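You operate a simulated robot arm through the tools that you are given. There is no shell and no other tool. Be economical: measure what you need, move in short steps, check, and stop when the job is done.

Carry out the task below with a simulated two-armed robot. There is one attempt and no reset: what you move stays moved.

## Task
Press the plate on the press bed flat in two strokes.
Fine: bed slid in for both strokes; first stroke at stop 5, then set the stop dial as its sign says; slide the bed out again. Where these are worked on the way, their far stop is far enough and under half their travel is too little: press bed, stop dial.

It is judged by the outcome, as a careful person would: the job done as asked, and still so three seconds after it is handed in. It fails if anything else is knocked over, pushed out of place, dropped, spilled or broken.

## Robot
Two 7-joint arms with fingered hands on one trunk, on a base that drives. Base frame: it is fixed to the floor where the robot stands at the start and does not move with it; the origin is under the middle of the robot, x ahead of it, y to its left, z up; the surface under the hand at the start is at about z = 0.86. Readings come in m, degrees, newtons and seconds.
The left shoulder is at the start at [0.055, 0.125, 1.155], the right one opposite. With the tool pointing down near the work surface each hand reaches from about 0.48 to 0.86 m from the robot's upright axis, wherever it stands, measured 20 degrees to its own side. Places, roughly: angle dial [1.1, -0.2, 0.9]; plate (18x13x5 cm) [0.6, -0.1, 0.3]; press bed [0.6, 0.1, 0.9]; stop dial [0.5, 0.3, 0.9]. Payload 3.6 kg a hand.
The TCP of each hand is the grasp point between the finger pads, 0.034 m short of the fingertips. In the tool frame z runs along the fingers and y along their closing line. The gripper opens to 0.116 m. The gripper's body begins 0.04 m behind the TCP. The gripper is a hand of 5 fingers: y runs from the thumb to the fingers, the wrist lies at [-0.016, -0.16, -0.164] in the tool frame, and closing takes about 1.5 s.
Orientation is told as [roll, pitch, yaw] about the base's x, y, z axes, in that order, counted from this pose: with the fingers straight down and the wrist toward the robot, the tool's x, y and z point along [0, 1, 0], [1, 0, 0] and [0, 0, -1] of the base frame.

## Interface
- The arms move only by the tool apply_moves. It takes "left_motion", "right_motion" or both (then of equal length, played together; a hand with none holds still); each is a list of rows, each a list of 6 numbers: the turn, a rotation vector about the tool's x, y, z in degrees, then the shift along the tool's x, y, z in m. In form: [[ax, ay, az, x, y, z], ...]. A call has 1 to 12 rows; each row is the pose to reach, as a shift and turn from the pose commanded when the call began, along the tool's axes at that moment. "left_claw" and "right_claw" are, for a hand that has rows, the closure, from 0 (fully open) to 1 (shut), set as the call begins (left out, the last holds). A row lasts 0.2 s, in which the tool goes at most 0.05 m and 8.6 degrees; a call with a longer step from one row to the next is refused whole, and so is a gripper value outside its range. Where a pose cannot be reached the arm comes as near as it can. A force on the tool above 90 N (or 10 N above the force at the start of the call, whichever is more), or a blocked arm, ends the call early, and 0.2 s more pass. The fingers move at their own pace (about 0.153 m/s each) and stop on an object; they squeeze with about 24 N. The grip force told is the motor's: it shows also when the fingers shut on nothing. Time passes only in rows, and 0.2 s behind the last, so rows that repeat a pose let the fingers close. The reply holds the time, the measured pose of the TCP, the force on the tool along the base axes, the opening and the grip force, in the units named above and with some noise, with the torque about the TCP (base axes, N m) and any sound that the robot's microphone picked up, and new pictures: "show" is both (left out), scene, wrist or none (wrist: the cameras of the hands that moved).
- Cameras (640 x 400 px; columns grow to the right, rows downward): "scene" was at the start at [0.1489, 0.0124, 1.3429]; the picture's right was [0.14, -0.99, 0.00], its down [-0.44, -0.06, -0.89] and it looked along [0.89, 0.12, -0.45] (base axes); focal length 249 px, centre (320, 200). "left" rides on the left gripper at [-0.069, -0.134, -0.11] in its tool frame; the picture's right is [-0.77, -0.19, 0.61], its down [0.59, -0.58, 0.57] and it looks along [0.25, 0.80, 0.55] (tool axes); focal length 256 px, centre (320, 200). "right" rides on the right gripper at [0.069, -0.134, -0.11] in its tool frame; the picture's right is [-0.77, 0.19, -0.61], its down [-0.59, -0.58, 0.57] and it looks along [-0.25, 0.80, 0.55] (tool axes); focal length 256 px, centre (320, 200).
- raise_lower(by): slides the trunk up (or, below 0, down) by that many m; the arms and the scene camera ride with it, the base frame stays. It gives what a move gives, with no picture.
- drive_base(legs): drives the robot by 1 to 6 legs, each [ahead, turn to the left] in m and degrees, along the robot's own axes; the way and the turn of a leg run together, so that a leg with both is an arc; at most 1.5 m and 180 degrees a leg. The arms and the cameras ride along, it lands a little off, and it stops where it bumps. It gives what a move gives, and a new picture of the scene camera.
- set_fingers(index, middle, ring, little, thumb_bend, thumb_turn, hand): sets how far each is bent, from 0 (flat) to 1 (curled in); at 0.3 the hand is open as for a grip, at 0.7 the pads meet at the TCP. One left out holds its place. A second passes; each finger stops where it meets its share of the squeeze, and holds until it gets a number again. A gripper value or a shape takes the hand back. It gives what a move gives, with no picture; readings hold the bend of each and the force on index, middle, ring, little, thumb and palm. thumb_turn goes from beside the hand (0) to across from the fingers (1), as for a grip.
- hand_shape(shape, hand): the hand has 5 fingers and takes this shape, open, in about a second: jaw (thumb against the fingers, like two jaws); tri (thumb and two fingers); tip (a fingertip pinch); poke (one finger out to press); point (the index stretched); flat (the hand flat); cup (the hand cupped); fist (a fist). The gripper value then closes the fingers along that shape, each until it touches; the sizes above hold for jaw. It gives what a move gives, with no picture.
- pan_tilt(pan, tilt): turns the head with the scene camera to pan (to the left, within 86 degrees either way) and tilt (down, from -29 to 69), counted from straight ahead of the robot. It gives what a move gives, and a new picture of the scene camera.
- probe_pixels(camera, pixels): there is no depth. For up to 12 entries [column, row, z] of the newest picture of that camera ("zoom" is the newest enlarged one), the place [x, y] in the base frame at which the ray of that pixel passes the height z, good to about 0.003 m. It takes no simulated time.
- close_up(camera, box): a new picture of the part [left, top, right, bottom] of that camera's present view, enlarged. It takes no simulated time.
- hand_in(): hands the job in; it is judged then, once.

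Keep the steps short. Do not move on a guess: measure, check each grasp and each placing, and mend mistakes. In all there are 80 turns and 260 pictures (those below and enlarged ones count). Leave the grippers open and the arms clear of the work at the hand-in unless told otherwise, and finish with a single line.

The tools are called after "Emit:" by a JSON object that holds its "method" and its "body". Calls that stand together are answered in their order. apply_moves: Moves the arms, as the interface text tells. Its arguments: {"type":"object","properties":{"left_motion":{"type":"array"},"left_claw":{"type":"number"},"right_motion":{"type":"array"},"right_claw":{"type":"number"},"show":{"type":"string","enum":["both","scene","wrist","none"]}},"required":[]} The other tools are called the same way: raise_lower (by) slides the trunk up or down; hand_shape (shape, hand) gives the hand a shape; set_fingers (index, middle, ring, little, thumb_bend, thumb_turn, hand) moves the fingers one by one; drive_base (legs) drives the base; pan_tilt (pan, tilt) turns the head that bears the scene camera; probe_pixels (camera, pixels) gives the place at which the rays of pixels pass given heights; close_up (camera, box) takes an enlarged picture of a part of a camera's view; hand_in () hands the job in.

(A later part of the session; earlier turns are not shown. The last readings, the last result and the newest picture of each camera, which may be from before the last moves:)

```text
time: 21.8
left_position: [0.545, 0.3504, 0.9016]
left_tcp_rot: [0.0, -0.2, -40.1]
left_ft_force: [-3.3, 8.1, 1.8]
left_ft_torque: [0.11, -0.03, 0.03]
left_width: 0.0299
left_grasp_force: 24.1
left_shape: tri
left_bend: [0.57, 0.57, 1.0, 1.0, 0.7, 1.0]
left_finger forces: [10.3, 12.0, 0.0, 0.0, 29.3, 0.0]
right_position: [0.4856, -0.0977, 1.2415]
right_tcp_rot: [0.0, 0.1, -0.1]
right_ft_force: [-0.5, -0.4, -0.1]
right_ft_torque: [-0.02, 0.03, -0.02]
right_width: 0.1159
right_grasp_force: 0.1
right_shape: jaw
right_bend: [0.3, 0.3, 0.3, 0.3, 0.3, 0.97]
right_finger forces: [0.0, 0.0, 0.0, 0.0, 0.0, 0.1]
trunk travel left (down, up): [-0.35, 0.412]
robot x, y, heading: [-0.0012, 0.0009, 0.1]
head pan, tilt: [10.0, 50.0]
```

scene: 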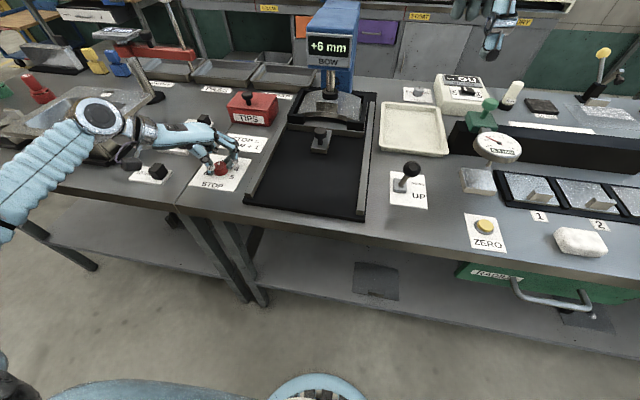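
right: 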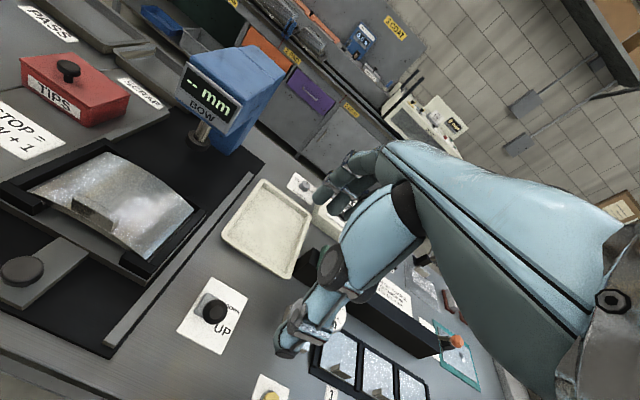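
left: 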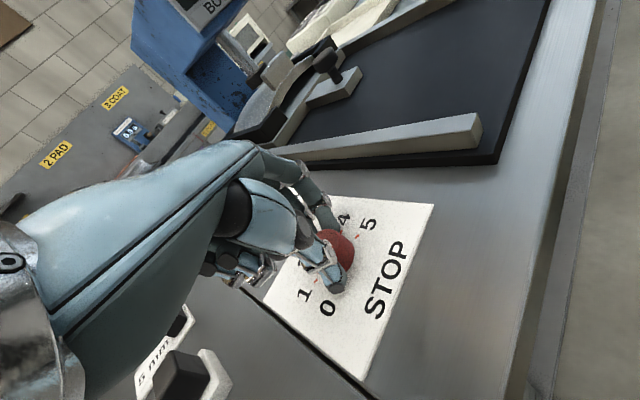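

It turned cleanly. I'll add another 16°, then release, lift and look.

Emit:
{"method": "apply_moves", "body": {"left_motion": [[0, 0, 8, 0, 0, 0], [0, 0, 16, 0, 0, 0], [0, 0, 16, 0, 0, 0]], "show": "none"}}

Emit:
{"method": "apply_moves", "body": {"left_motion": [[0, 0, 0, 0, 0, 0], [0, 0, 0, 0, 0, 0], [0, 0, 0, 0, 0, 0], [0, 0, 0, 0, 0, 0], [0, 0, 0, 0, 0, 0], [0, 0, 0, 0, 0, -0.03], [0, 0, 0, 0, 0, -0.06], [0, 0, 0, 0, 0, -0.08]], "left_claw": 0.42, "show": "both"}}

```text
time: 22.6
left_position: [0.5453, 0.3489, 0.9034]
left_tcp_rot: [0.0, 0.0, -56.1]
left_ft_force: [-1.8, 8.8, 2.9]
left_ft_torque: [0.14, -0.02, 0.02]
left_width: 0.0298
left_grasp_force: 23.7
left_shape: tri
left_bend: [0.57, 0.57, 1.0, 1.0, 0.7, 1.0]
left_finger forces: [9.9, 11.8, 0.0, 0.0, 29.9, 0.0]
right_position: [0.4866, -0.0982, 1.2433]
right_tcp_rot: [0.1, 0.0, -0.1]
right_ft_force: [0.2, 0.4, -0.1]
right_ft_torque: [-0.01, 0.0, -0.04]
right_width: 0.1159
right_grasp_force: 0.0
right_shape: jaw
right_bend: [0.3, 0.3, 0.3, 0.3, 0.3, 0.97]
right_finger forces: [0.1, 0.0, 0.1, 0.1, 0.0, 0.0]
trunk travel left (down, up): [-0.35, 0.412]
robot x, y, heading: [-0.0002, -0.0023, 0.3]
head pan, tilt: [10.0, 50.0]
```

```text
time: 24.4
left_position: [0.545, 0.35, 0.9816]
left_tcp_rot: [-0.1, 0.0, -56.2]
left_ft_force: [-0.7, 1.2, -0.6]
left_ft_torque: [-0.01, -0.01, 0.0]
left_width: 0.0669
left_grasp_force: 0.1
left_shape: tri
left_bend: [0.41, 0.42, 0.98, 0.98, 0.61, 0.99]
left_finger forces: [0.0, 0.1, 0.0, 0.0, 0.1, 0.0]
right_position: [0.4864, -0.1002, 1.2415]
right_tcp_rot: [0.0, 0.2, 0.0]
right_ft_force: [-0.1, 0.2, -0.3]
right_ft_torque: [0.04, -0.04, 0.01]
right_width: 0.1157
right_grasp_force: 0.1
right_shape: jaw
right_bend: [0.3, 0.3, 0.3, 0.3, 0.3, 0.97]
right_finger forces: [0.0, 0.0, 0.1, 0.1, 0.0, 0.0]
trunk travel left (down, up): [-0.35, 0.412]
robot x, y, heading: [0.0004, -0.0038, 0.4]
head pan, tilt: [10.0, 50.0]
```

scene: 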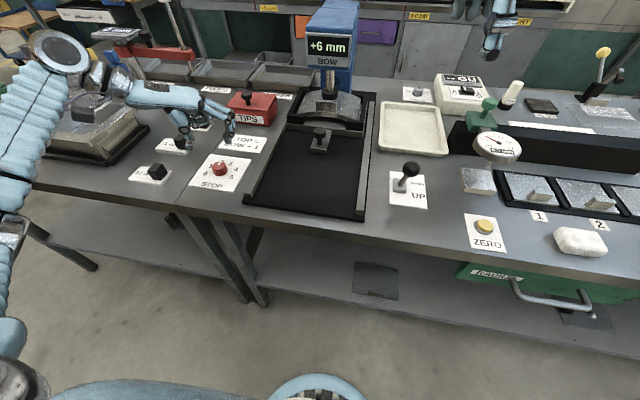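
left: 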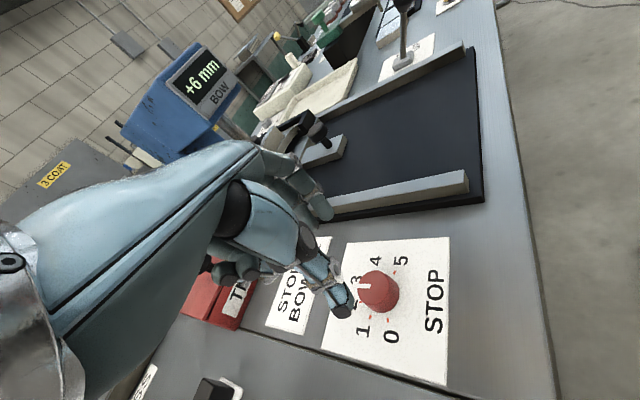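

Zooming in on the dial pointer.

Emit:
{"method": "close_up", "body": {"camera": "left", "box": [320, 235, 440, 355]}}

Emit:
{"method": "close_up", "body": {"camera": "scene", "box": [185, 140, 265, 200]}}

```text
3.33 times, centred on (380, 295) of left
```

zoom: 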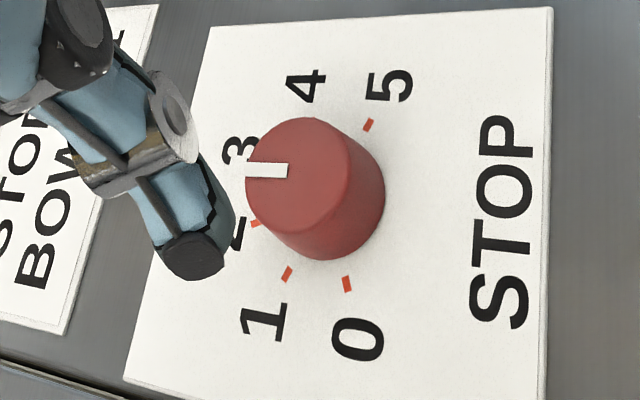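

```text
6.67 times, centred on (225, 170) of scene
```

zoom: 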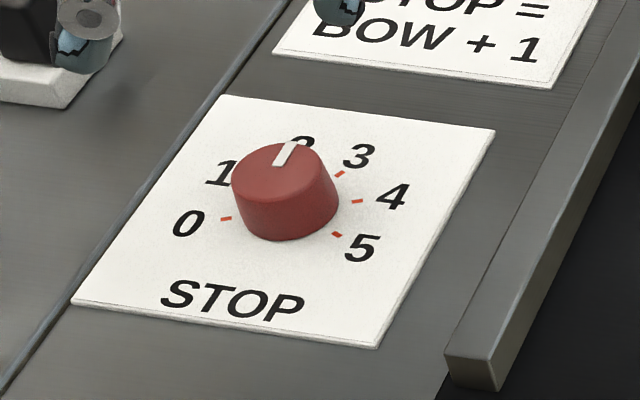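

The pointer is now midway between 2 and 3, as expected. I'll swing the hand back 112° in the air.

Emit:
{"method": "apply_moves", "body": {"left_motion": [[0, 0, -8, 0, 0, 0], [0, 0, -16, 0, 0, 0], [0, 0, -24, 0, 0, 0], [0, 0, -32, 0, 0, 0], [0, 0, -40, 0, 0, 0], [0, 0, -48, 0, 0, 0], [0, 0, -56, 0, 0, 0], [0, 0, -64, 0, 0, 0], [0, 0, -72, 0, 0, 0], [0, 0, -80, 0, 0, 0], [0, 0, -88, 0, 0, 0], [0, 0, -96, 0, 0, 0]], "show": "none"}}

Emit:
{"method": "apply_moves", "body": {"left_motion": [[0, 0, -8, 0, 0, 0], [0, 0, -12, 0, 0, 0], [0, 0, -12, 0, 0, 0]], "show": "wrist"}}

```text
time: 27.0
left_position: [0.5473, 0.3472, 0.9822]
left_tcp_rot: [0.0, 0.0, 39.9]
left_ft_force: [-0.8, 0.5, 0.7]
left_ft_torque: [-0.01, 0.01, 0.01]
left_width: 0.0667
left_grasp_force: 0.1
left_shape: tri
left_bend: [0.41, 0.42, 0.98, 0.98, 0.61, 0.99]
left_finger forces: [0.0, 0.0, 0.0, 0.1, 0.1, 0.1]
right_position: [0.4869, -0.1003, 1.2433]
right_tcp_rot: [0.2, 0.1, 0.0]
right_ft_force: [-0.1, -0.2, 0.0]
right_ft_torque: [-0.01, 0.01, -0.03]
right_width: 0.1159
right_grasp_force: 0.0
right_shape: jaw
right_bend: [0.3, 0.3, 0.3, 0.3, 0.3, 0.97]
right_finger forces: [0.0, 0.0, 0.0, 0.0, 0.1, 0.0]
trunk travel left (down, up): [-0.35, 0.412]
robot x, y, heading: [-0.0031, -0.0006, 0.1]
head pan, tilt: [10.0, 50.0]
```

```text
time: 27.8
left_position: [0.5458, 0.3469, 0.9822]
left_tcp_rot: [0.2, 0.0, 51.9]
left_ft_force: [0.1, -0.4, -0.9]
left_ft_torque: [0.02, -0.01, -0.01]
left_width: 0.0669
left_grasp_force: 0.1
left_shape: tri
left_bend: [0.41, 0.42, 0.98, 0.98, 0.61, 0.99]
left_finger forces: [0.0, 0.1, 0.0, 0.0, 0.0, 0.0]
right_position: [0.486, -0.101, 1.2431]
right_tcp_rot: [0.0, 0.0, -0.1]
right_ft_force: [0.0, -0.8, 0.3]
right_ft_torque: [0.03, 0.03, 0.02]
right_width: 0.116
right_grasp_force: 0.2
right_shape: jaw
right_bend: [0.3, 0.3, 0.3, 0.3, 0.3, 0.97]
right_finger forces: [0.0, 0.1, 0.1, 0.0, 0.1, 0.0]
trunk travel left (down, up): [-0.35, 0.412]
robot x, y, heading: [-0.001, -0.0015, 0.3]
head pan, tilt: [10.0, 50.0]
```

left: 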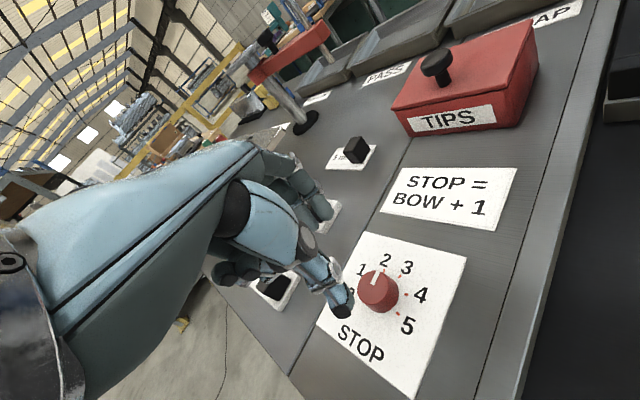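

The hand is back at yaw 52°. Down, grip, and turn 96° in one go.

Emit:
{"method": "apply_moves", "body": {"left_motion": [[0, 0, 0, 0, 0, 0.03], [0, 0, 0, 0, 0, 0.06], [0, 0, 0, 0, 0, 0.079], [0, 0, 0, 0, 0, 0.079]], "show": "none"}}

Emit:
{"method": "apply_moves", "body": {"left_motion": [[0, 0, 0, 0, 0, 0], [0, 0, 0, 0, 0, 0], [0, 0, 0, 0, 0, 0], [0, 0, 0, 0, 0, 0], [0, 0, 0, 0, 0, 0], [0, 0, 0, 0, 0, 0]], "left_claw": 1, "show": "none"}}

Emit:
{"method": "apply_moves", "body": {"left_motion": [[0, 0, 8, 0, 0, 0], [0, 0, 16, 0, 0, 0], [0, 0, 24, 0, 0, 0], [0, 0, 32, 0, 0, 0], [0, 0, 40, 0, 0, 0], [0, 0, 48, 0, 0, 0], [0, 0, 56, 0, 0, 0], [0, 0, 64, 0, 0, 0], [0, 0, 72, 0, 0, 0], [0, 0, 80, 0, 0, 0], [0, 0, 88, 0, 0, 0], [0, 0, 96, 0, 0, 0]], "show": "both"}}

```text
time: 28.8
left_position: [0.5488, 0.3499, 0.9021]
left_tcp_rot: [0.1, -0.1, 51.8]
left_ft_force: [-0.2, -0.4, -0.2]
left_ft_torque: [-0.03, 0.02, 0.01]
left_width: 0.0671
left_grasp_force: 0.1
left_shape: tri
left_bend: [0.41, 0.42, 0.98, 0.98, 0.61, 0.99]
left_finger forces: [0.0, 0.0, 0.0, 0.1, 0.0, 0.0]
right_position: [0.4868, -0.0988, 1.241]
right_tcp_rot: [0.0, 0.1, 0.0]
right_ft_force: [0.6, -0.5, -0.3]
right_ft_torque: [-0.02, -0.01, -0.05]
right_width: 0.1159
right_grasp_force: 0.1
right_shape: jaw
right_bend: [0.3, 0.3, 0.3, 0.3, 0.3, 0.97]
right_finger forces: [0.0, 0.0, 0.0, 0.0, 0.0, 0.0]
trunk travel left (down, up): [-0.35, 0.412]
robot x, y, heading: [0.0005, -0.0001, 0.5]
head pan, tilt: [10.0, 50.0]
```

```text
time: 30.2
left_position: [0.5476, 0.3486, 0.902]
left_tcp_rot: [0.2, 0.0, 51.8]
left_ft_force: [-1.3, -1.1, -1.5]
left_ft_torque: [0.1, -0.05, 0.0]
left_width: 0.0304
left_grasp_force: 24.3
left_shape: tri
left_bend: [0.61, 0.58, 1.0, 1.0, 0.7, 1.0]
left_finger forces: [10.5, 11.7, 0.1, 0.0, 22.7, 0.0]
right_position: [0.486, -0.0993, 1.2424]
right_tcp_rot: [0.0, 0.1, -0.1]
right_ft_force: [-0.2, 0.6, -0.3]
right_ft_torque: [-0.01, 0.04, 0.04]
right_width: 0.1157
right_grasp_force: 0.0
right_shape: jaw
right_bend: [0.3, 0.3, 0.3, 0.3, 0.3, 0.97]
right_finger forces: [0.0, 0.1, 0.0, 0.0, 0.0, 0.1]
trunk travel left (down, up): [-0.35, 0.412]
robot x, y, heading: [0.0, 0.0027, 0.1]
head pan, tilt: [10.0, 50.0]
```

```text
time: 32.8
left_position: [0.5444, 0.3481, 0.9031]
left_tcp_rot: [0.0, 0.1, -44.1]
left_ft_force: [-2.6, -3.9, 2.6]
left_ft_torque: [-0.15, -0.06, 0.05]
left_width: 0.0295
left_grasp_force: 24.1
left_shape: tri
left_bend: [0.63, 0.58, 1.0, 1.0, 0.7, 1.0]
left_finger forces: [12.9, 13.0, 0.0, 0.1, 23.3, 0.1]
right_position: [0.486, -0.0997, 1.2428]
right_tcp_rot: [0.0, 0.0, -0.1]
right_ft_force: [-0.1, 0.6, 0.9]
right_ft_torque: [0.0, 0.0, 0.01]
right_width: 0.116
right_grasp_force: 0.0
right_shape: jaw
right_bend: [0.3, 0.3, 0.3, 0.3, 0.3, 0.97]
right_finger forces: [0.0, 0.1, 0.1, 0.0, 0.0, 0.1]
trunk travel left (down, up): [-0.35, 0.412]
robot x, y, heading: [-0.0007, 0.0, 0.3]
head pan, tilt: [10.0, 50.0]
```

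scene: 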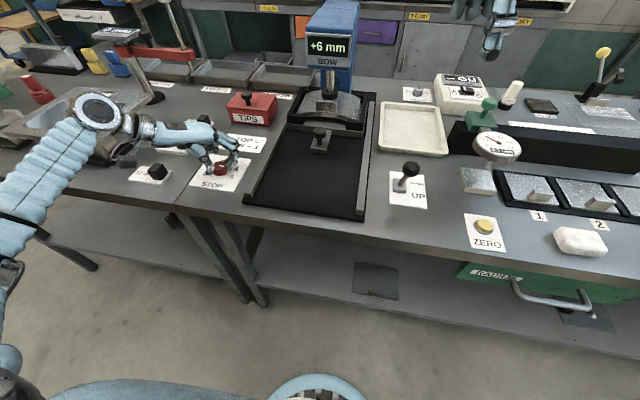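
left: 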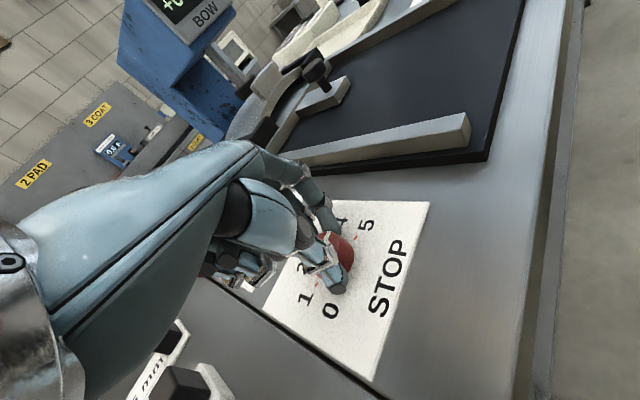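

Adding 7° more, then release, lift and read.

Emit:
{"method": "apply_moves", "body": {"left_motion": [[0, 0, 7, 0, 0, 0], [0, 0, 7, 0, 0, 0]], "show": "none"}}

Emit:
{"method": "apply_moves", "body": {"left_motion": [[0, 0, 0, 0, 0, 0], [0, 0, 0, 0, 0, 0], [0, 0, 0, 0, 0, 0], [0, 0, 0, 0, 0, 0], [0, 0, 0, 0, 0, 0], [0, 0, 0, 0, 0, -0.03], [0, 0, 0, 0, 0, -0.06], [0, 0, 0, 0, 0, -0.1]], "left_claw": 0.42, "show": "both"}}

Emit:
{"method": "close_up", "body": {"camera": "scene", "box": [185, 140, 265, 200]}}

Emit:
{"method": "close_up", "body": {"camera": "left", "box": [320, 235, 440, 355]}}

```text
time: 33.4
left_position: [0.5455, 0.3464, 0.9038]
left_tcp_rot: [0.0, 0.1, -51.2]
left_ft_force: [-4.0, -1.7, 3.0]
left_ft_torque: [-0.12, 0.01, -0.02]
left_width: 0.0297
left_grasp_force: 23.7
left_shape: tri
left_bend: [0.63, 0.58, 1.0, 1.0, 0.7, 1.0]
left_finger forces: [12.8, 12.8, 0.0, 0.1, 24.1, 0.1]
right_position: [0.4853, -0.1009, 1.2428]
right_tcp_rot: [0.1, 0.0, -0.1]
right_ft_force: [-0.3, -0.1, -0.3]
right_ft_torque: [-0.02, -0.01, 0.02]
right_width: 0.1161
right_grasp_force: 0.0
right_shape: jaw
right_bend: [0.3, 0.3, 0.3, 0.3, 0.3, 0.97]
right_finger forces: [0.0, 0.0, 0.0, 0.0, 0.0, 0.0]
trunk travel left (down, up): [-0.35, 0.412]
robot x, y, heading: [-0.0036, 0.0015, 0.2]
head pan, tilt: [10.0, 50.0]
```

```text
time: 35.2
left_position: [0.5443, 0.3489, 1.0039]
left_tcp_rot: [-0.1, 0.1, -51.1]
left_ft_force: [-0.6, -0.1, -0.4]
left_ft_torque: [0.0, 0.0, 0.0]
left_width: 0.0668
left_grasp_force: 0.1
left_shape: tri
left_bend: [0.41, 0.42, 0.98, 0.98, 0.61, 0.99]
left_finger forces: [0.1, 0.0, 0.0, 0.0, 0.1, 0.1]
right_position: [0.4863, -0.1, 1.2423]
right_tcp_rot: [0.0, 0.1, -0.1]
right_ft_force: [0.2, -0.1, -0.4]
right_ft_torque: [0.01, -0.02, -0.01]
right_width: 0.1159
right_grasp_force: 0.0
right_shape: jaw
right_bend: [0.3, 0.3, 0.3, 0.3, 0.3, 0.97]
right_finger forces: [0.1, 0.1, 0.0, 0.0, 0.0, 0.1]
trunk travel left (down, up): [-0.35, 0.412]
robot x, y, heading: [-0.0037, 0.0056, 0.4]
head pan, tilt: [10.0, 50.0]
```

scene: 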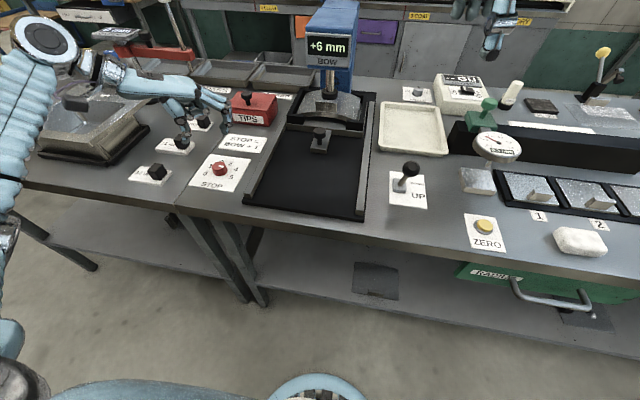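
left: 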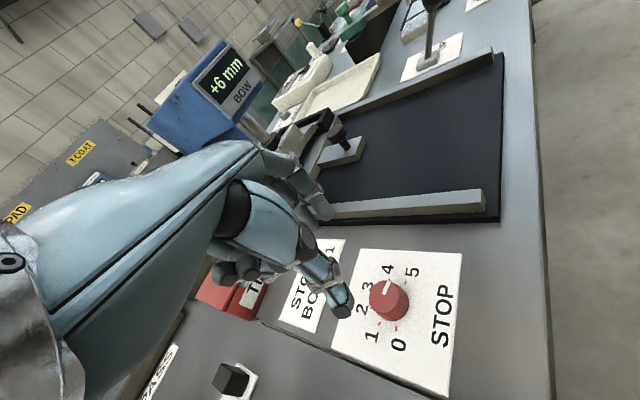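

```text
6.67 times, centred on (225, 170) of scene
```

zoom: 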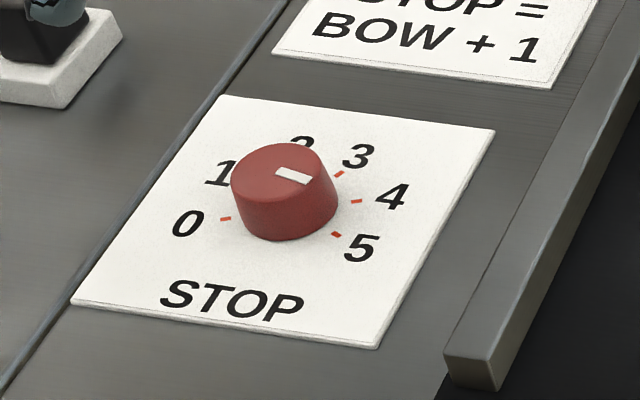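

```text
3.33 times, centred on (380, 295) of left
```

zoom: 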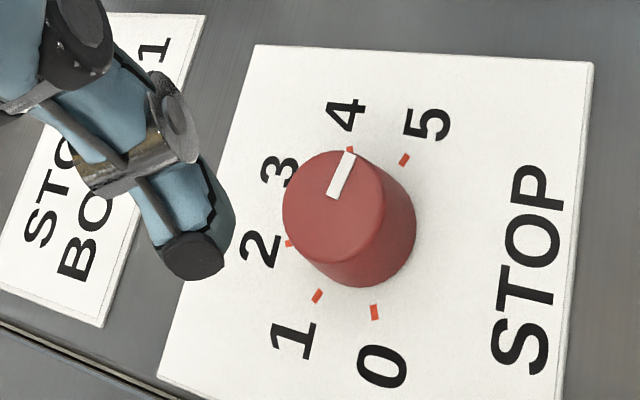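

The pointer is at about 4.7, a little short of 5. I'll go back 32°, regrip and turn on to the end.

Emit:
{"method": "apply_moves", "body": {"left_motion": [[0, 0, -8, 0, 0, 0], [0, 0, -16, 0, 0, 0], [0, 0, -24, 0, 0, 0], [0, 0, -32, 0, 0, 0], [0, 0, -32, 0, 0, 0.035], [0, 0, -32, 0, 0, 0.07], [0, 0, -32, 0, 0, 0.101], [0, 0, -32, 0, 0, 0.101]], "show": "none"}}

Emit:
{"method": "apply_moves", "body": {"left_motion": [[0, 0, 0, 0, 0, 0], [0, 0, 0, 0, 0, 0], [0, 0, 0, 0, 0, 0], [0, 0, 0, 0, 0, 0], [0, 0, 0, 0, 0, 0], [0, 0, 0, 0, 0, 0], [0, 0, 5, 0, 0, 0], [0, 0, 10, 0, 0, 0], [0, 0, 14, 0, 0, 0], [0, 0, 14, 0, 0, 0]], "left_claw": 1, "show": "both"}}

Emit:
{"method": "close_up", "body": {"camera": "scene", "box": [185, 140, 265, 200]}}

```text
time: 37.0
left_position: [0.5444, 0.3487, 0.9019]
left_tcp_rot: [0.0, 0.1, -19.1]
left_ft_force: [0.1, -0.5, 0.0]
left_ft_torque: [-0.03, 0.02, 0.0]
left_width: 0.067
left_grasp_force: 0.1
left_shape: tri
left_bend: [0.41, 0.42, 0.98, 0.98, 0.61, 0.99]
left_finger forces: [0.0, 0.0, 0.0, 0.0, 0.1, 0.0]
right_position: [0.4852, -0.0993, 1.2421]
right_tcp_rot: [0.0, 0.1, -0.1]
right_ft_force: [0.0, -0.4, 0.0]
right_ft_torque: [-0.01, 0.01, 0.02]
right_width: 0.1159
right_grasp_force: 0.1
right_shape: jaw
right_bend: [0.3, 0.3, 0.3, 0.3, 0.3, 0.97]
right_finger forces: [0.0, 0.1, 0.0, 0.1, 0.0, 0.0]
trunk travel left (down, up): [-0.35, 0.412]
robot x, y, heading: [-0.0057, 0.0015, 0.5]
head pan, tilt: [10.0, 50.0]
```

```text
time: 39.2
left_position: [0.546, 0.35, 0.9022]
left_tcp_rot: [-0.1, 0.2, -33.2]
left_ft_force: [-1.9, 4.1, -0.2]
left_ft_torque: [0.05, -0.15, 0.21]
left_width: 0.0309
left_grasp_force: 23.4
left_shape: tri
left_bend: [0.56, 0.57, 1.0, 1.0, 0.7, 1.0]
left_finger forces: [10.5, 12.2, 0.0, 0.0, 25.5, 0.0]
right_position: [0.4857, -0.0996, 1.2425]
right_tcp_rot: [0.1, 0.1, -0.1]
right_ft_force: [-0.3, -1.1, -0.1]
right_ft_torque: [0.0, 0.01, -0.03]
right_width: 0.1156
right_grasp_force: 0.1
right_shape: jaw
right_bend: [0.3, 0.3, 0.3, 0.3, 0.3, 0.97]
right_finger forces: [0.0, 0.1, 0.0, 0.1, 0.1, 0.0]
trunk travel left (down, up): [-0.35, 0.412]
robot x, y, heading: [-0.0015, -0.0034, 0.2]
head pan, tilt: [10.0, 50.0]
```

scene: 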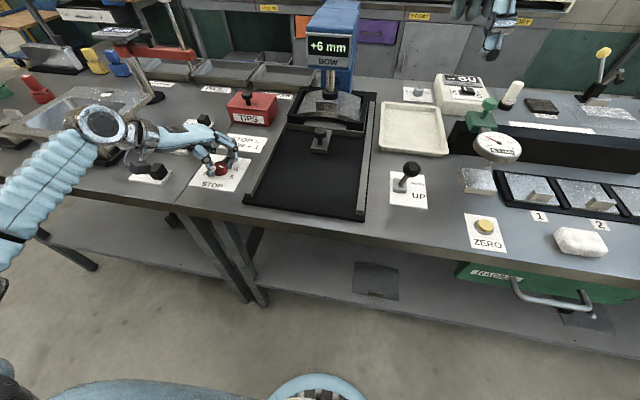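
left: 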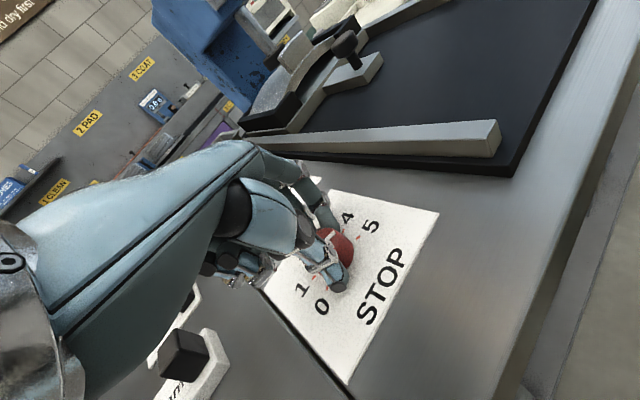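

```text
6.67 times, centred on (225, 170) of scene
```

zoom: 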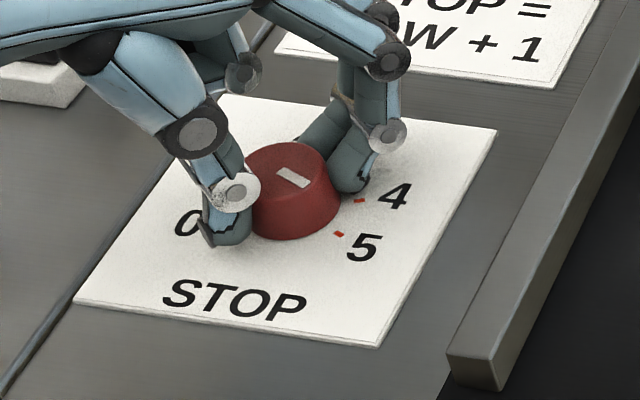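

The yaw torque rose to 0.21 N·m, so the dial is at its end stop and the mark points at 5. Release, lift and check.

Emit:
{"method": "apply_moves", "body": {"left_motion": [[0, 0, 0, 0, 0, 0], [0, 0, 0, 0, 0, 0], [0, 0, 0, 0, 0, 0], [0, 0, 0, 0, 0, 0], [0, 0, 0, 0, 0, 0], [0, 0, 0, 0, 0, -0.03], [0, 0, 0, 0, 0, -0.06], [0, 0, 0, 0, 0, -0.1]], "left_claw": 0.42, "show": "wrist"}}

Emit:
{"method": "close_up", "body": {"camera": "scene", "box": [185, 140, 265, 200]}}

Emit:
{"method": "close_up", "body": {"camera": "left", "box": [320, 235, 440, 355]}}

```text
time: 41.0
left_position: [0.5437, 0.3478, 1.0027]
left_tcp_rot: [0.0, 0.1, -33.1]
left_ft_force: [-0.1, -0.8, -0.6]
left_ft_torque: [-0.02, -0.01, 0.0]
left_width: 0.0668
left_grasp_force: 0.0
left_shape: tri
left_bend: [0.41, 0.42, 0.98, 0.98, 0.61, 0.99]
left_finger forces: [0.1, 0.0, 0.1, 0.1, 0.0, 0.1]
right_position: [0.4855, -0.1001, 1.2423]
right_tcp_rot: [0.0, 0.1, -0.1]
right_ft_force: [0.3, 0.8, 0.0]
right_ft_torque: [0.01, 0.0, -0.03]
right_width: 0.116
right_grasp_force: 0.1
right_shape: jaw
right_bend: [0.3, 0.3, 0.3, 0.3, 0.3, 0.97]
right_finger forces: [0.0, 0.0, 0.0, 0.1, 0.0, 0.0]
trunk travel left (down, up): [-0.35, 0.412]
robot x, y, heading: [-0.0005, 0.0004, 0.3]
head pan, tilt: [10.0, 50.0]
```

left: 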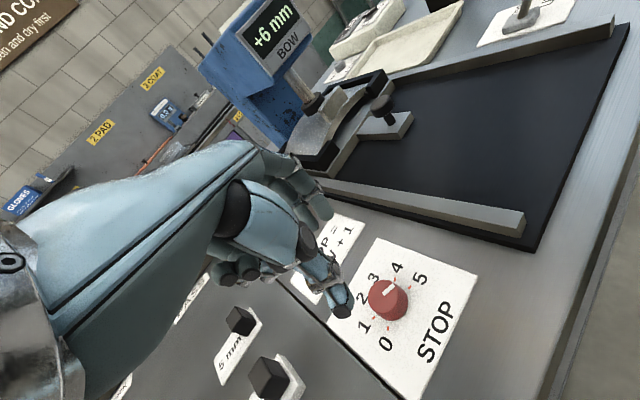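

```text
6.67 times, centred on (225, 170) of scene
```

zoom: 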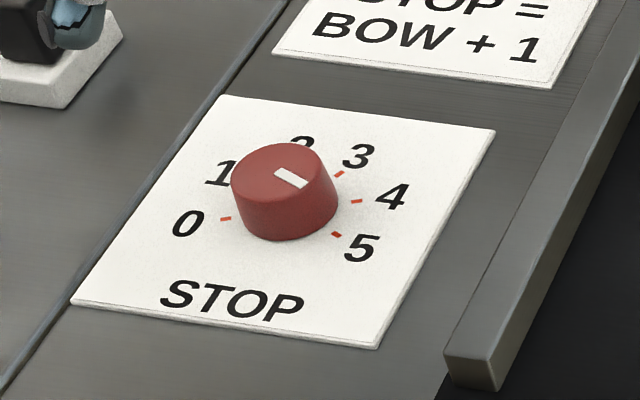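

```text
3.33 times, centred on (380, 295) of left
```

zoom: 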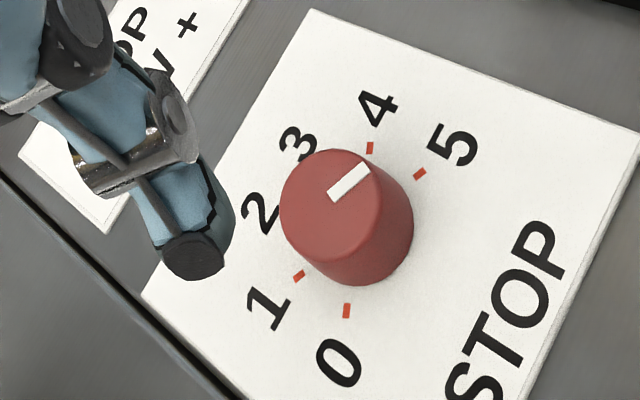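

The mark stays at 5. Next is the lever: the right hand goes over the lever knob at (0.522, -0.10, 0.97), partly closed.

Emit:
{"method": "apply_moves", "body": {"right_motion": [[0, 0, 0, 0, 0.012, 0.04], [0, 0, 0, 0, 0.024, 0.08], [0, 0, 0, 0, 0.036, 0.12], [0, 0, 0, 0, 0.036, 0.16], [0, 0, 0, 0, 0.036, 0.19], [0, 0, 0, 0, 0.036, 0.19]], "right_claw": 0.3, "show": "both"}}

Emit:
{"method": "close_up", "body": {"camera": "right", "box": [160, 180, 400, 380]}}

```text
time: 42.4
left_position: [0.545, 0.3488, 1.0019]
left_tcp_rot: [0.0, 0.1, -33.3]
left_ft_force: [-0.9, 0.2, 0.3]
left_ft_torque: [0.01, 0.03, -0.01]
left_width: 0.0667
left_grasp_force: 0.1
left_shape: tri
left_bend: [0.41, 0.42, 0.98, 0.98, 0.61, 0.99]
left_finger forces: [0.0, 0.1, 0.0, 0.1, 0.0, 0.0]
right_position: [0.5218, -0.0973, 1.0527]
right_tcp_rot: [0.0, 0.0, -0.1]
right_ft_force: [0.2, 0.6, -0.2]
right_ft_torque: [0.02, 0.02, 0.0]
right_width: 0.0816
right_grasp_force: 0.0
right_shape: jaw
right_bend: [0.34, 0.37, 0.52, 0.52, 0.55, 0.99]
right_finger forces: [0.0, 0.0, 0.1, 0.1, 0.1, 0.1]
trunk travel left (down, up): [-0.35, 0.412]
robot x, y, heading: [-0.0025, -0.0015, 0.2]
head pan, tilt: [10.0, 50.0]
```

scene: 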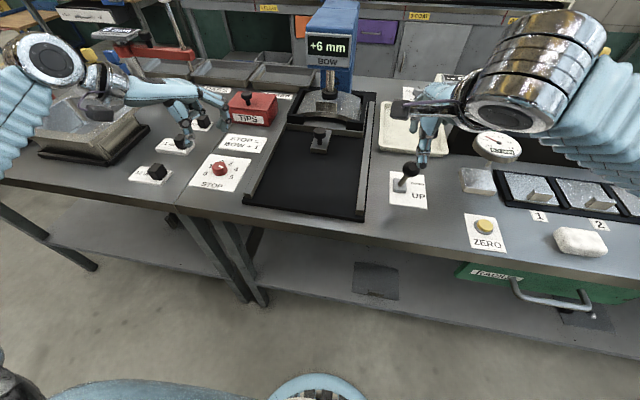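
right: 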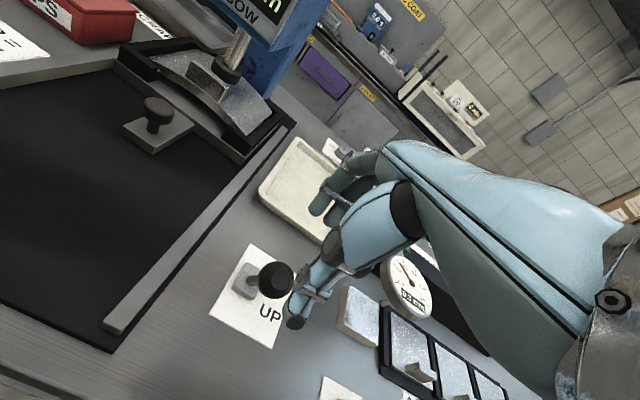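

```text
2.00 times, centred on (280, 280) of right
```

zoom: 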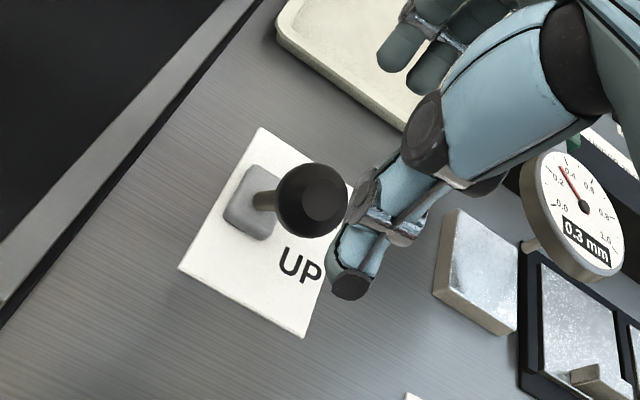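

Emit:
{"method": "probe_pixels", "body": {"camera": "right", "pixels": [[275.5, 280, 0.95], [275.5, 280, 0.96], [275.5, 280, 0.97], [275.5, 280, 0.98], [246, 283, 0.875]]}}

Emit:
{"method": "probe_pixels", "body": {"camera": "scene", "pixels": [[410, 170, 0.95], [410, 170, 0.96], [410, 170, 0.97], [410, 170, 0.98]]}}

```text
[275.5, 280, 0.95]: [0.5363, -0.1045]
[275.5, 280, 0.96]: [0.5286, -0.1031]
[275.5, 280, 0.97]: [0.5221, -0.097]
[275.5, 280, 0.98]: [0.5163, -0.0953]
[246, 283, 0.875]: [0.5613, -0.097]
```

```text
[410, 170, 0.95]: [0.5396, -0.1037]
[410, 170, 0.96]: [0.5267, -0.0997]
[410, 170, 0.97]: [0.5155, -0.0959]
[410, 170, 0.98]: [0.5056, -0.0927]
```

The knob fixes at (0.529, -0.102, 0.96). I'll shift, go down and close on it.

Emit:
{"method": "apply_moves", "body": {"right_motion": [[0, 0, 0, -0.004, 0.007, 0.02], [0, 0, 0, -0.004, 0.007, 0.045], [0, 0, 0, -0.004, 0.007, 0.07], [0, 0, 0, -0.004, 0.007, 0.087], [0, 0, 0, -0.004, 0.007, 0.087]], "show": "wrist"}}

Emit:
{"method": "apply_moves", "body": {"right_motion": [[0, 0, 0, 0, 0, 0], [0, 0, 0, 0, 0, 0], [0, 0, 0, 0, 0, 0], [0, 0, 0, 0, 0, 0], [0, 0, 0, 0, 0, 0], [0, 0, 0, 0, 0, 0]], "right_claw": 1, "show": "both"}}

```text
time: 43.6
left_position: [0.5437, 0.3479, 1.0021]
left_tcp_rot: [0.0, 0.1, -33.1]
left_ft_force: [-0.1, -1.3, 0.0]
left_ft_torque: [0.01, -0.02, -0.03]
left_width: 0.0671
left_grasp_force: 0.0
left_shape: tri
left_bend: [0.41, 0.42, 0.98, 0.98, 0.61, 0.99]
left_finger forces: [0.1, 0.1, 0.1, 0.0, 0.0, 0.0]
right_position: [0.5278, -0.1035, 0.9642]
right_tcp_rot: [0.0, 0.1, -0.1]
right_ft_force: [-0.5, 0.5, -0.3]
right_ft_torque: [-0.01, 0.02, -0.01]
right_width: 0.0815
right_grasp_force: 0.1
right_shape: jaw
right_bend: [0.34, 0.37, 0.52, 0.52, 0.55, 0.99]
right_finger forces: [0.1, 0.0, 0.1, 0.0, 0.1, 0.0]
trunk travel left (down, up): [-0.35, 0.412]
robot x, y, heading: [0.0005, 0.0018, 0.4]
head pan, tilt: [10.0, 50.0]
```

right: 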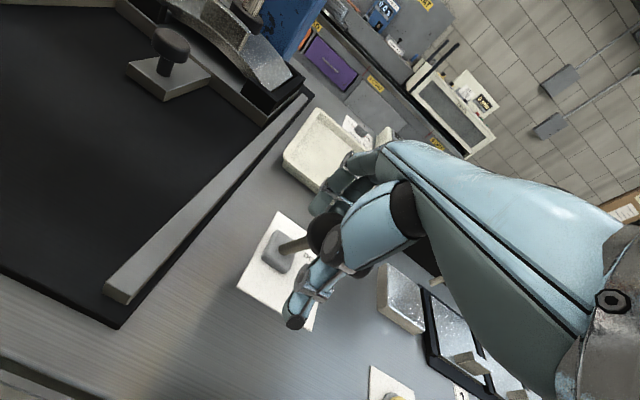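

```text
time: 45.0
left_position: [0.5443, 0.3499, 1.0027]
left_tcp_rot: [0.0, 0.0, -33.1]
left_ft_force: [0.0, 0.7, -0.2]
left_ft_torque: [0.01, 0.0, 0.0]
left_width: 0.0669
left_grasp_force: 0.1
left_shape: tri
left_bend: [0.41, 0.42, 0.98, 0.98, 0.61, 0.99]
left_finger forces: [0.0, 0.1, 0.0, 0.0, 0.0, 0.0]
right_position: [0.5288, -0.1026, 0.9661]
right_tcp_rot: [0.1, -0.1, -0.1]
right_ft_force: [0.4, 3.2, 10.3]
right_ft_torque: [0.31, -0.64, 0.23]
right_width: 0.014
right_grasp_force: 24.0
right_shape: jaw
right_bend: [0.67, 0.71, 0.7, 0.72, 0.7, 1.0]
right_finger forces: [22.4, 13.1, 0.0, 0.0, 19.4, 0.1]
trunk travel left (down, up): [-0.35, 0.412]
robot x, y, heading: [-0.0037, 0.001, 0.4]
head pan, tilt: [10.0, 50.0]
```

scene: 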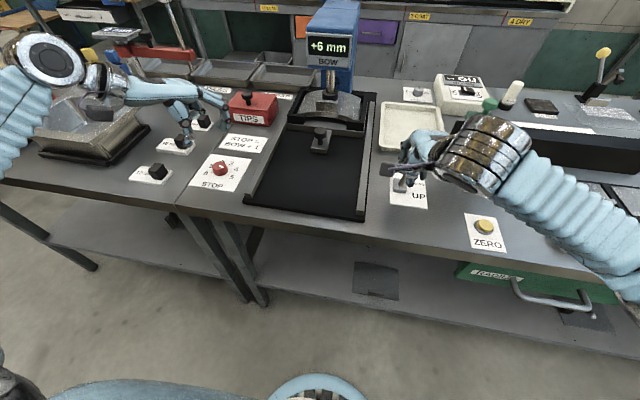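
right: 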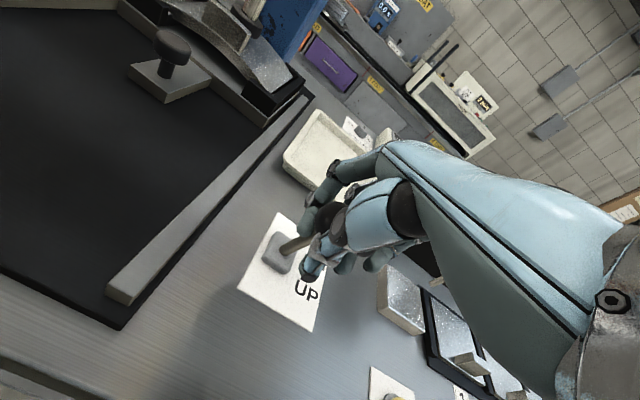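

The knob is held (24 N, width 0.014). I'll push the lever away over its arc toward DOWN in small steps.

Emit:
{"method": "apply_moves", "body": {"right_motion": [[0, 0, 0, 0, 0.01, -0.003], [0, 0, 0, 0, 0.02, -0.006], [0, 0, 0, 0, 0.03, -0.008], [0, 0, 0, 0, 0.04, -0.009], [0, 0, 0, 0, 0.05, -0.008], [0, 0, 0, 0, 0.06, -0.006], [0, 0, 0, 0, 0.07, -0.003], [0, 0, 0, 0, 0.078, 0]], "show": "both"}}

```text
time: 46.8
left_position: [0.5414, 0.3487, 1.0041]
left_tcp_rot: [0.0, -0.3, -33.2]
left_ft_force: [0.0, -0.1, -0.1]
left_ft_torque: [-0.02, 0.0, -0.01]
left_width: 0.0665
left_grasp_force: 0.1
left_shape: tri
left_bend: [0.41, 0.42, 0.98, 0.98, 0.61, 0.99]
left_finger forces: [0.1, 0.1, 0.0, 0.0, 0.1, 0.1]
right_position: [0.5971, -0.1004, 0.9597]
right_tcp_rot: [0.1, 1.5, 0.5]
right_ft_force: [-54.3, 15.7, -20.7]
right_ft_torque: [2.27, 3.99, -0.74]
right_width: 0.0072
right_grasp_force: 23.8
right_shape: jaw
right_bend: [0.73, 0.73, 0.7, 0.72, 0.7, 1.0]
right_finger forces: [162.3, 200.7, 0.1, 0.0, 10.0, 0.0]
trunk travel left (down, up): [-0.35, 0.412]
robot x, y, heading: [-0.0056, -0.0008, 0.3]
head pan, tilt: [10.0, 50.0]
```

scene: 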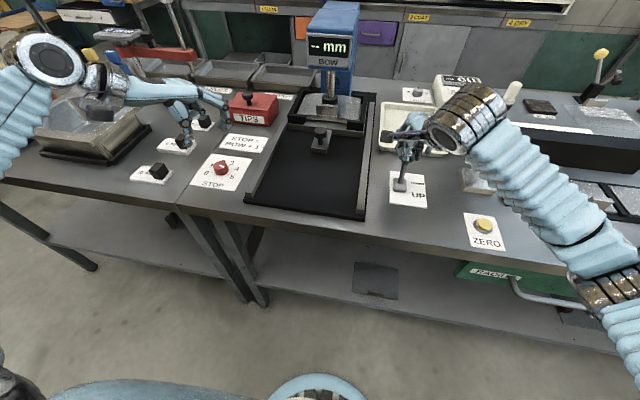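
right: 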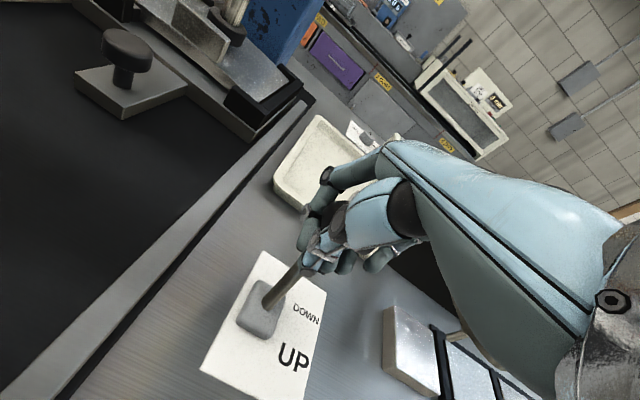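

The display shows "-- mm" and the lever is at its far end (54 N). I'll look at the ram.

Emit:
{"method": "close_up", "body": {"camera": "scene", "box": [260, 20, 440, 220]}}

Emit:
{"method": "close_up", "body": {"camera": "right", "box": [60, 0, 320, 180]}}

```text
2.00 times, centred on (350, 120) of scene
```

zoom: 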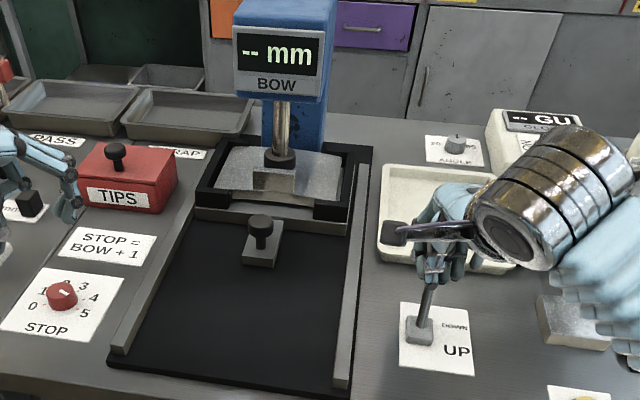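

```text
2.22 times, centred on (190, 90) of right
```

zoom: 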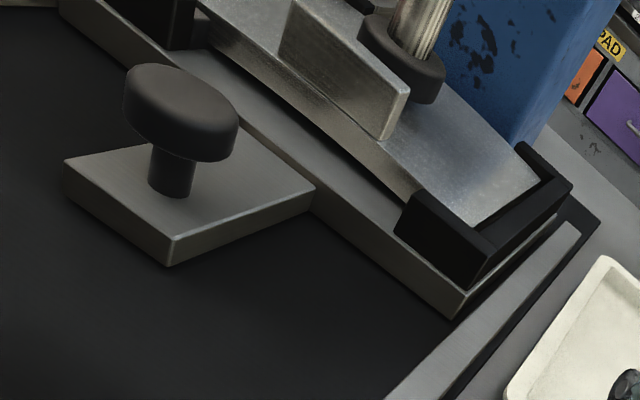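

The ram is down and the plate visibly flatter. I'll bring the lever back to UP along the same arc.

Emit:
{"method": "apply_moves", "body": {"right_motion": [[0, 0, 0, 0, -0.01, -0.002], [0, 0, 0, 0, -0.02, -0.006], [0, 0, 0, 0, -0.03, -0.008], [0, 0, 0, 0, -0.04, -0.009], [0, 0, 0, 0, -0.05, -0.008], [0, 0, 0, 0, -0.06, -0.006], [0, 0, 0, 0, -0.07, -0.003], [0, 0, 0, 0, -0.08, 0], [0, 0, 0, 0, -0.085, 0.001]], "show": "both"}}

Emit:
{"method": "close_up", "body": {"camera": "scene", "box": [260, 20, 440, 220]}}

```text
time: 48.8
left_position: [0.5456, 0.3495, 1.0012]
left_tcp_rot: [-0.1, 0.1, -33.1]
left_ft_force: [-0.5, 0.3, 0.4]
left_ft_torque: [-0.04, 0.01, 0.01]
left_width: 0.0668
left_grasp_force: 0.1
left_shape: tri
left_bend: [0.41, 0.42, 0.98, 0.98, 0.61, 0.99]
left_finger forces: [0.0, 0.1, 0.0, 0.0, 0.1, 0.0]
right_position: [0.5226, -0.1023, 0.965]
right_tcp_rot: [-0.1, -0.1, -0.1]
right_ft_force: [8.2, 9.1, -6.9]
right_ft_torque: [0.13, -0.51, 0.12]
right_width: 0.0121
right_grasp_force: 23.9
right_shape: jaw
right_bend: [0.7, 0.7, 0.7, 0.72, 0.7, 1.0]
right_finger forces: [17.4, 13.0, 0.0, 0.1, 11.8, 0.1]
trunk travel left (down, up): [-0.35, 0.412]
robot x, y, heading: [-0.005, 0.0025, 0.0]
head pan, tilt: [10.0, 50.0]
```

scene: 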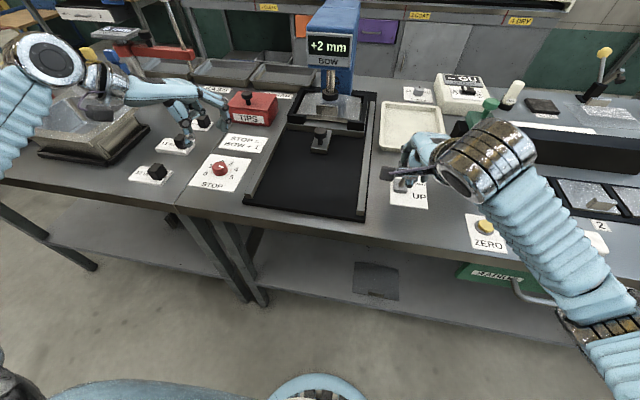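
right: 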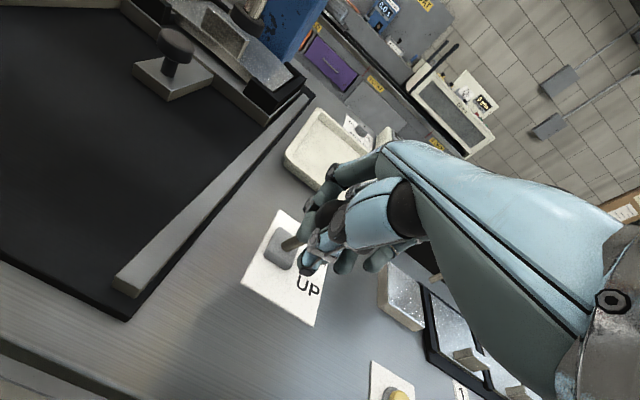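

```text
2.00 times, centred on (350, 120) of scene
```

zoom: 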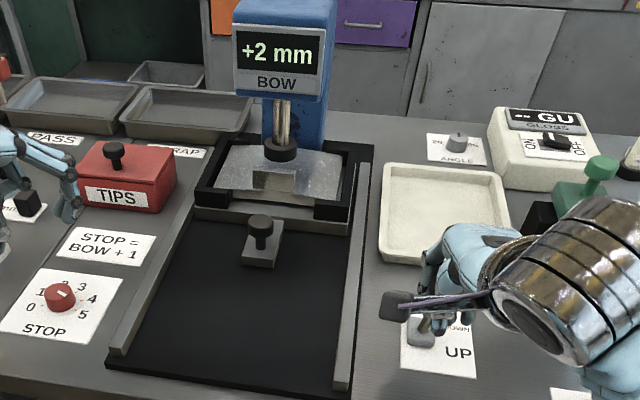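

BOW reads +2 mm, so by the sign the stop is 2 + 1 = 3. The dial goes back from 5 to 3, about 86° counterclockwise. The left hand turns 8° clockwise first, then goes down and grips.

Emit:
{"method": "apply_moves", "body": {"left_motion": [[0, 0, 8, 0, 0, 0], [0, 0, 8, 0, 0, 0.035], [0, 0, 8, 0, 0, 0.07], [0, 0, 8, 0, 0, 0.1], [0, 0, 8, 0, 0, 0.1]], "show": "none"}}

Emit:
{"method": "apply_moves", "body": {"left_motion": [[0, 0, 0, 0, 0, 0], [0, 0, 0, 0, 0, 0], [0, 0, 0, 0, 0, 0], [0, 0, 0, 0, 0, 0], [0, 0, 0, 0, 0, 0], [0, 0, 0, 0, 0, 0]], "left_claw": 1, "show": "wrist"}}

Emit:
{"method": "apply_moves", "body": {"left_motion": [[0, 0, -8, 0, 0, 0], [0, 0, -16, 0, 0, 0], [0, 0, -24, 0, 0, 0], [0, 0, -32, 0, 0, 0], [0, 0, -40, 0, 0, 0], [0, 0, -48, 0, 0, 0], [0, 0, -56, 0, 0, 0], [0, 0, -64, 0, 0, 0], [0, 0, -72, 0, 0, 0], [0, 0, -80, 0, 0, 0], [0, 0, -84, 0, 0, 0]], "show": "wrist"}}

Emit:
{"method": "close_up", "body": {"camera": "scene", "box": [185, 140, 265, 200]}}

```text
time: 50.0
left_position: [0.5461, 0.3497, 0.9001]
left_tcp_rot: [-0.1, 0.1, -41.0]
left_ft_force: [-0.3, -0.1, -0.3]
left_ft_torque: [0.01, 0.01, 0.02]
left_width: 0.067
left_grasp_force: 0.0
left_shape: tri
left_bend: [0.41, 0.42, 0.98, 0.98, 0.61, 0.99]
left_finger forces: [0.0, 0.0, 0.1, 0.0, 0.0, 0.0]
right_position: [0.5224, -0.1028, 0.9648]
right_tcp_rot: [-0.1, 0.1, -0.1]
right_ft_force: [5.4, 9.4, -2.1]
right_ft_torque: [0.13, -0.51, 0.15]
right_width: 0.0121
right_grasp_force: 24.6
right_shape: jaw
right_bend: [0.7, 0.7, 0.7, 0.72, 0.7, 1.0]
right_finger forces: [17.2, 13.7, 0.1, 0.0, 13.2, 0.0]
trunk travel left (down, up): [-0.35, 0.412]
robot x, y, heading: [-0.0006, -0.0035, 0.4]
head pan, tilt: [10.0, 50.0]
```

```text
time: 51.4
left_position: [0.5466, 0.3497, 0.9013]
left_tcp_rot: [0.0, 0.2, -41.2]
left_ft_force: [-0.2, 1.1, -3.3]
left_ft_torque: [-0.16, -0.2, 0.01]
left_width: 0.032
left_grasp_force: 23.6
left_shape: tri
left_bend: [0.57, 0.57, 1.0, 1.0, 0.7, 1.0]
left_finger forces: [11.4, 10.4, 0.1, 0.0, 22.4, 0.0]
right_position: [0.5228, -0.1023, 0.9642]
right_tcp_rot: [-0.1, 0.2, -0.1]
right_ft_force: [5.8, 7.9, -1.5]
right_ft_torque: [0.1, -0.51, 0.08]
right_width: 0.0122
right_grasp_force: 24.2
right_shape: jaw
right_bend: [0.7, 0.7, 0.7, 0.72, 0.7, 1.0]
right_finger forces: [16.9, 14.2, 0.1, 0.1, 13.4, 0.0]
trunk travel left (down, up): [-0.35, 0.412]
robot x, y, heading: [-0.0018, -0.0027, 0.3]
head pan, tilt: [10.0, 50.0]
```

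left: 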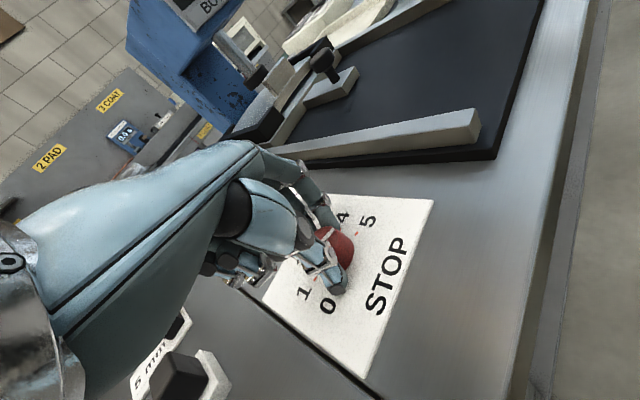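

```text
time: 53.8
left_position: [0.5465, 0.3499, 0.9005]
left_tcp_rot: [0.0, 0.2, 43.0]
left_ft_force: [-11.1, 2.0, -4.5]
left_ft_torque: [0.21, 0.08, 0.02]
left_width: 0.0313
left_grasp_force: 23.7
left_shape: tri
left_bend: [0.58, 0.58, 1.0, 1.0, 0.7, 1.0]
left_finger forces: [10.2, 12.3, 0.1, 0.0, 26.0, 0.0]
right_position: [0.5216, -0.1026, 0.9634]
right_tcp_rot: [0.0, 0.1, -0.1]
right_ft_force: [6.1, 10.8, -5.4]
right_ft_torque: [0.2, -0.42, 0.16]
right_width: 0.0118
right_grasp_force: 23.7
right_shape: jaw
right_bend: [0.7, 0.7, 0.7, 0.72, 0.7, 1.0]
right_finger forces: [18.6, 13.3, 0.0, 0.0, 11.8, 0.0]
trunk travel left (down, up): [-0.35, 0.412]
robot x, y, heading: [-0.0024, 0.0002, 0.4]
head pan, tilt: [10.0, 50.0]
```

left: 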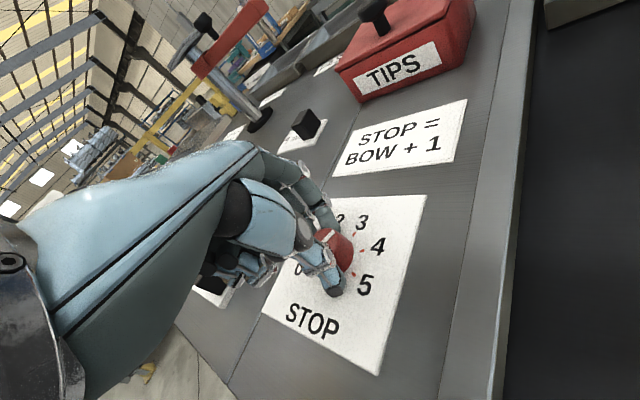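

```text
6.67 times, centred on (225, 170) of scene
```

zoom: 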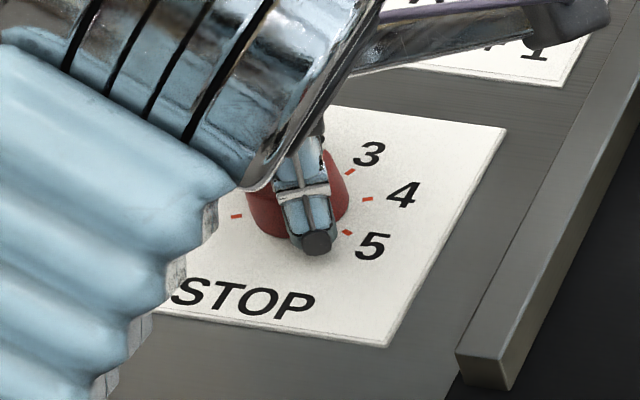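

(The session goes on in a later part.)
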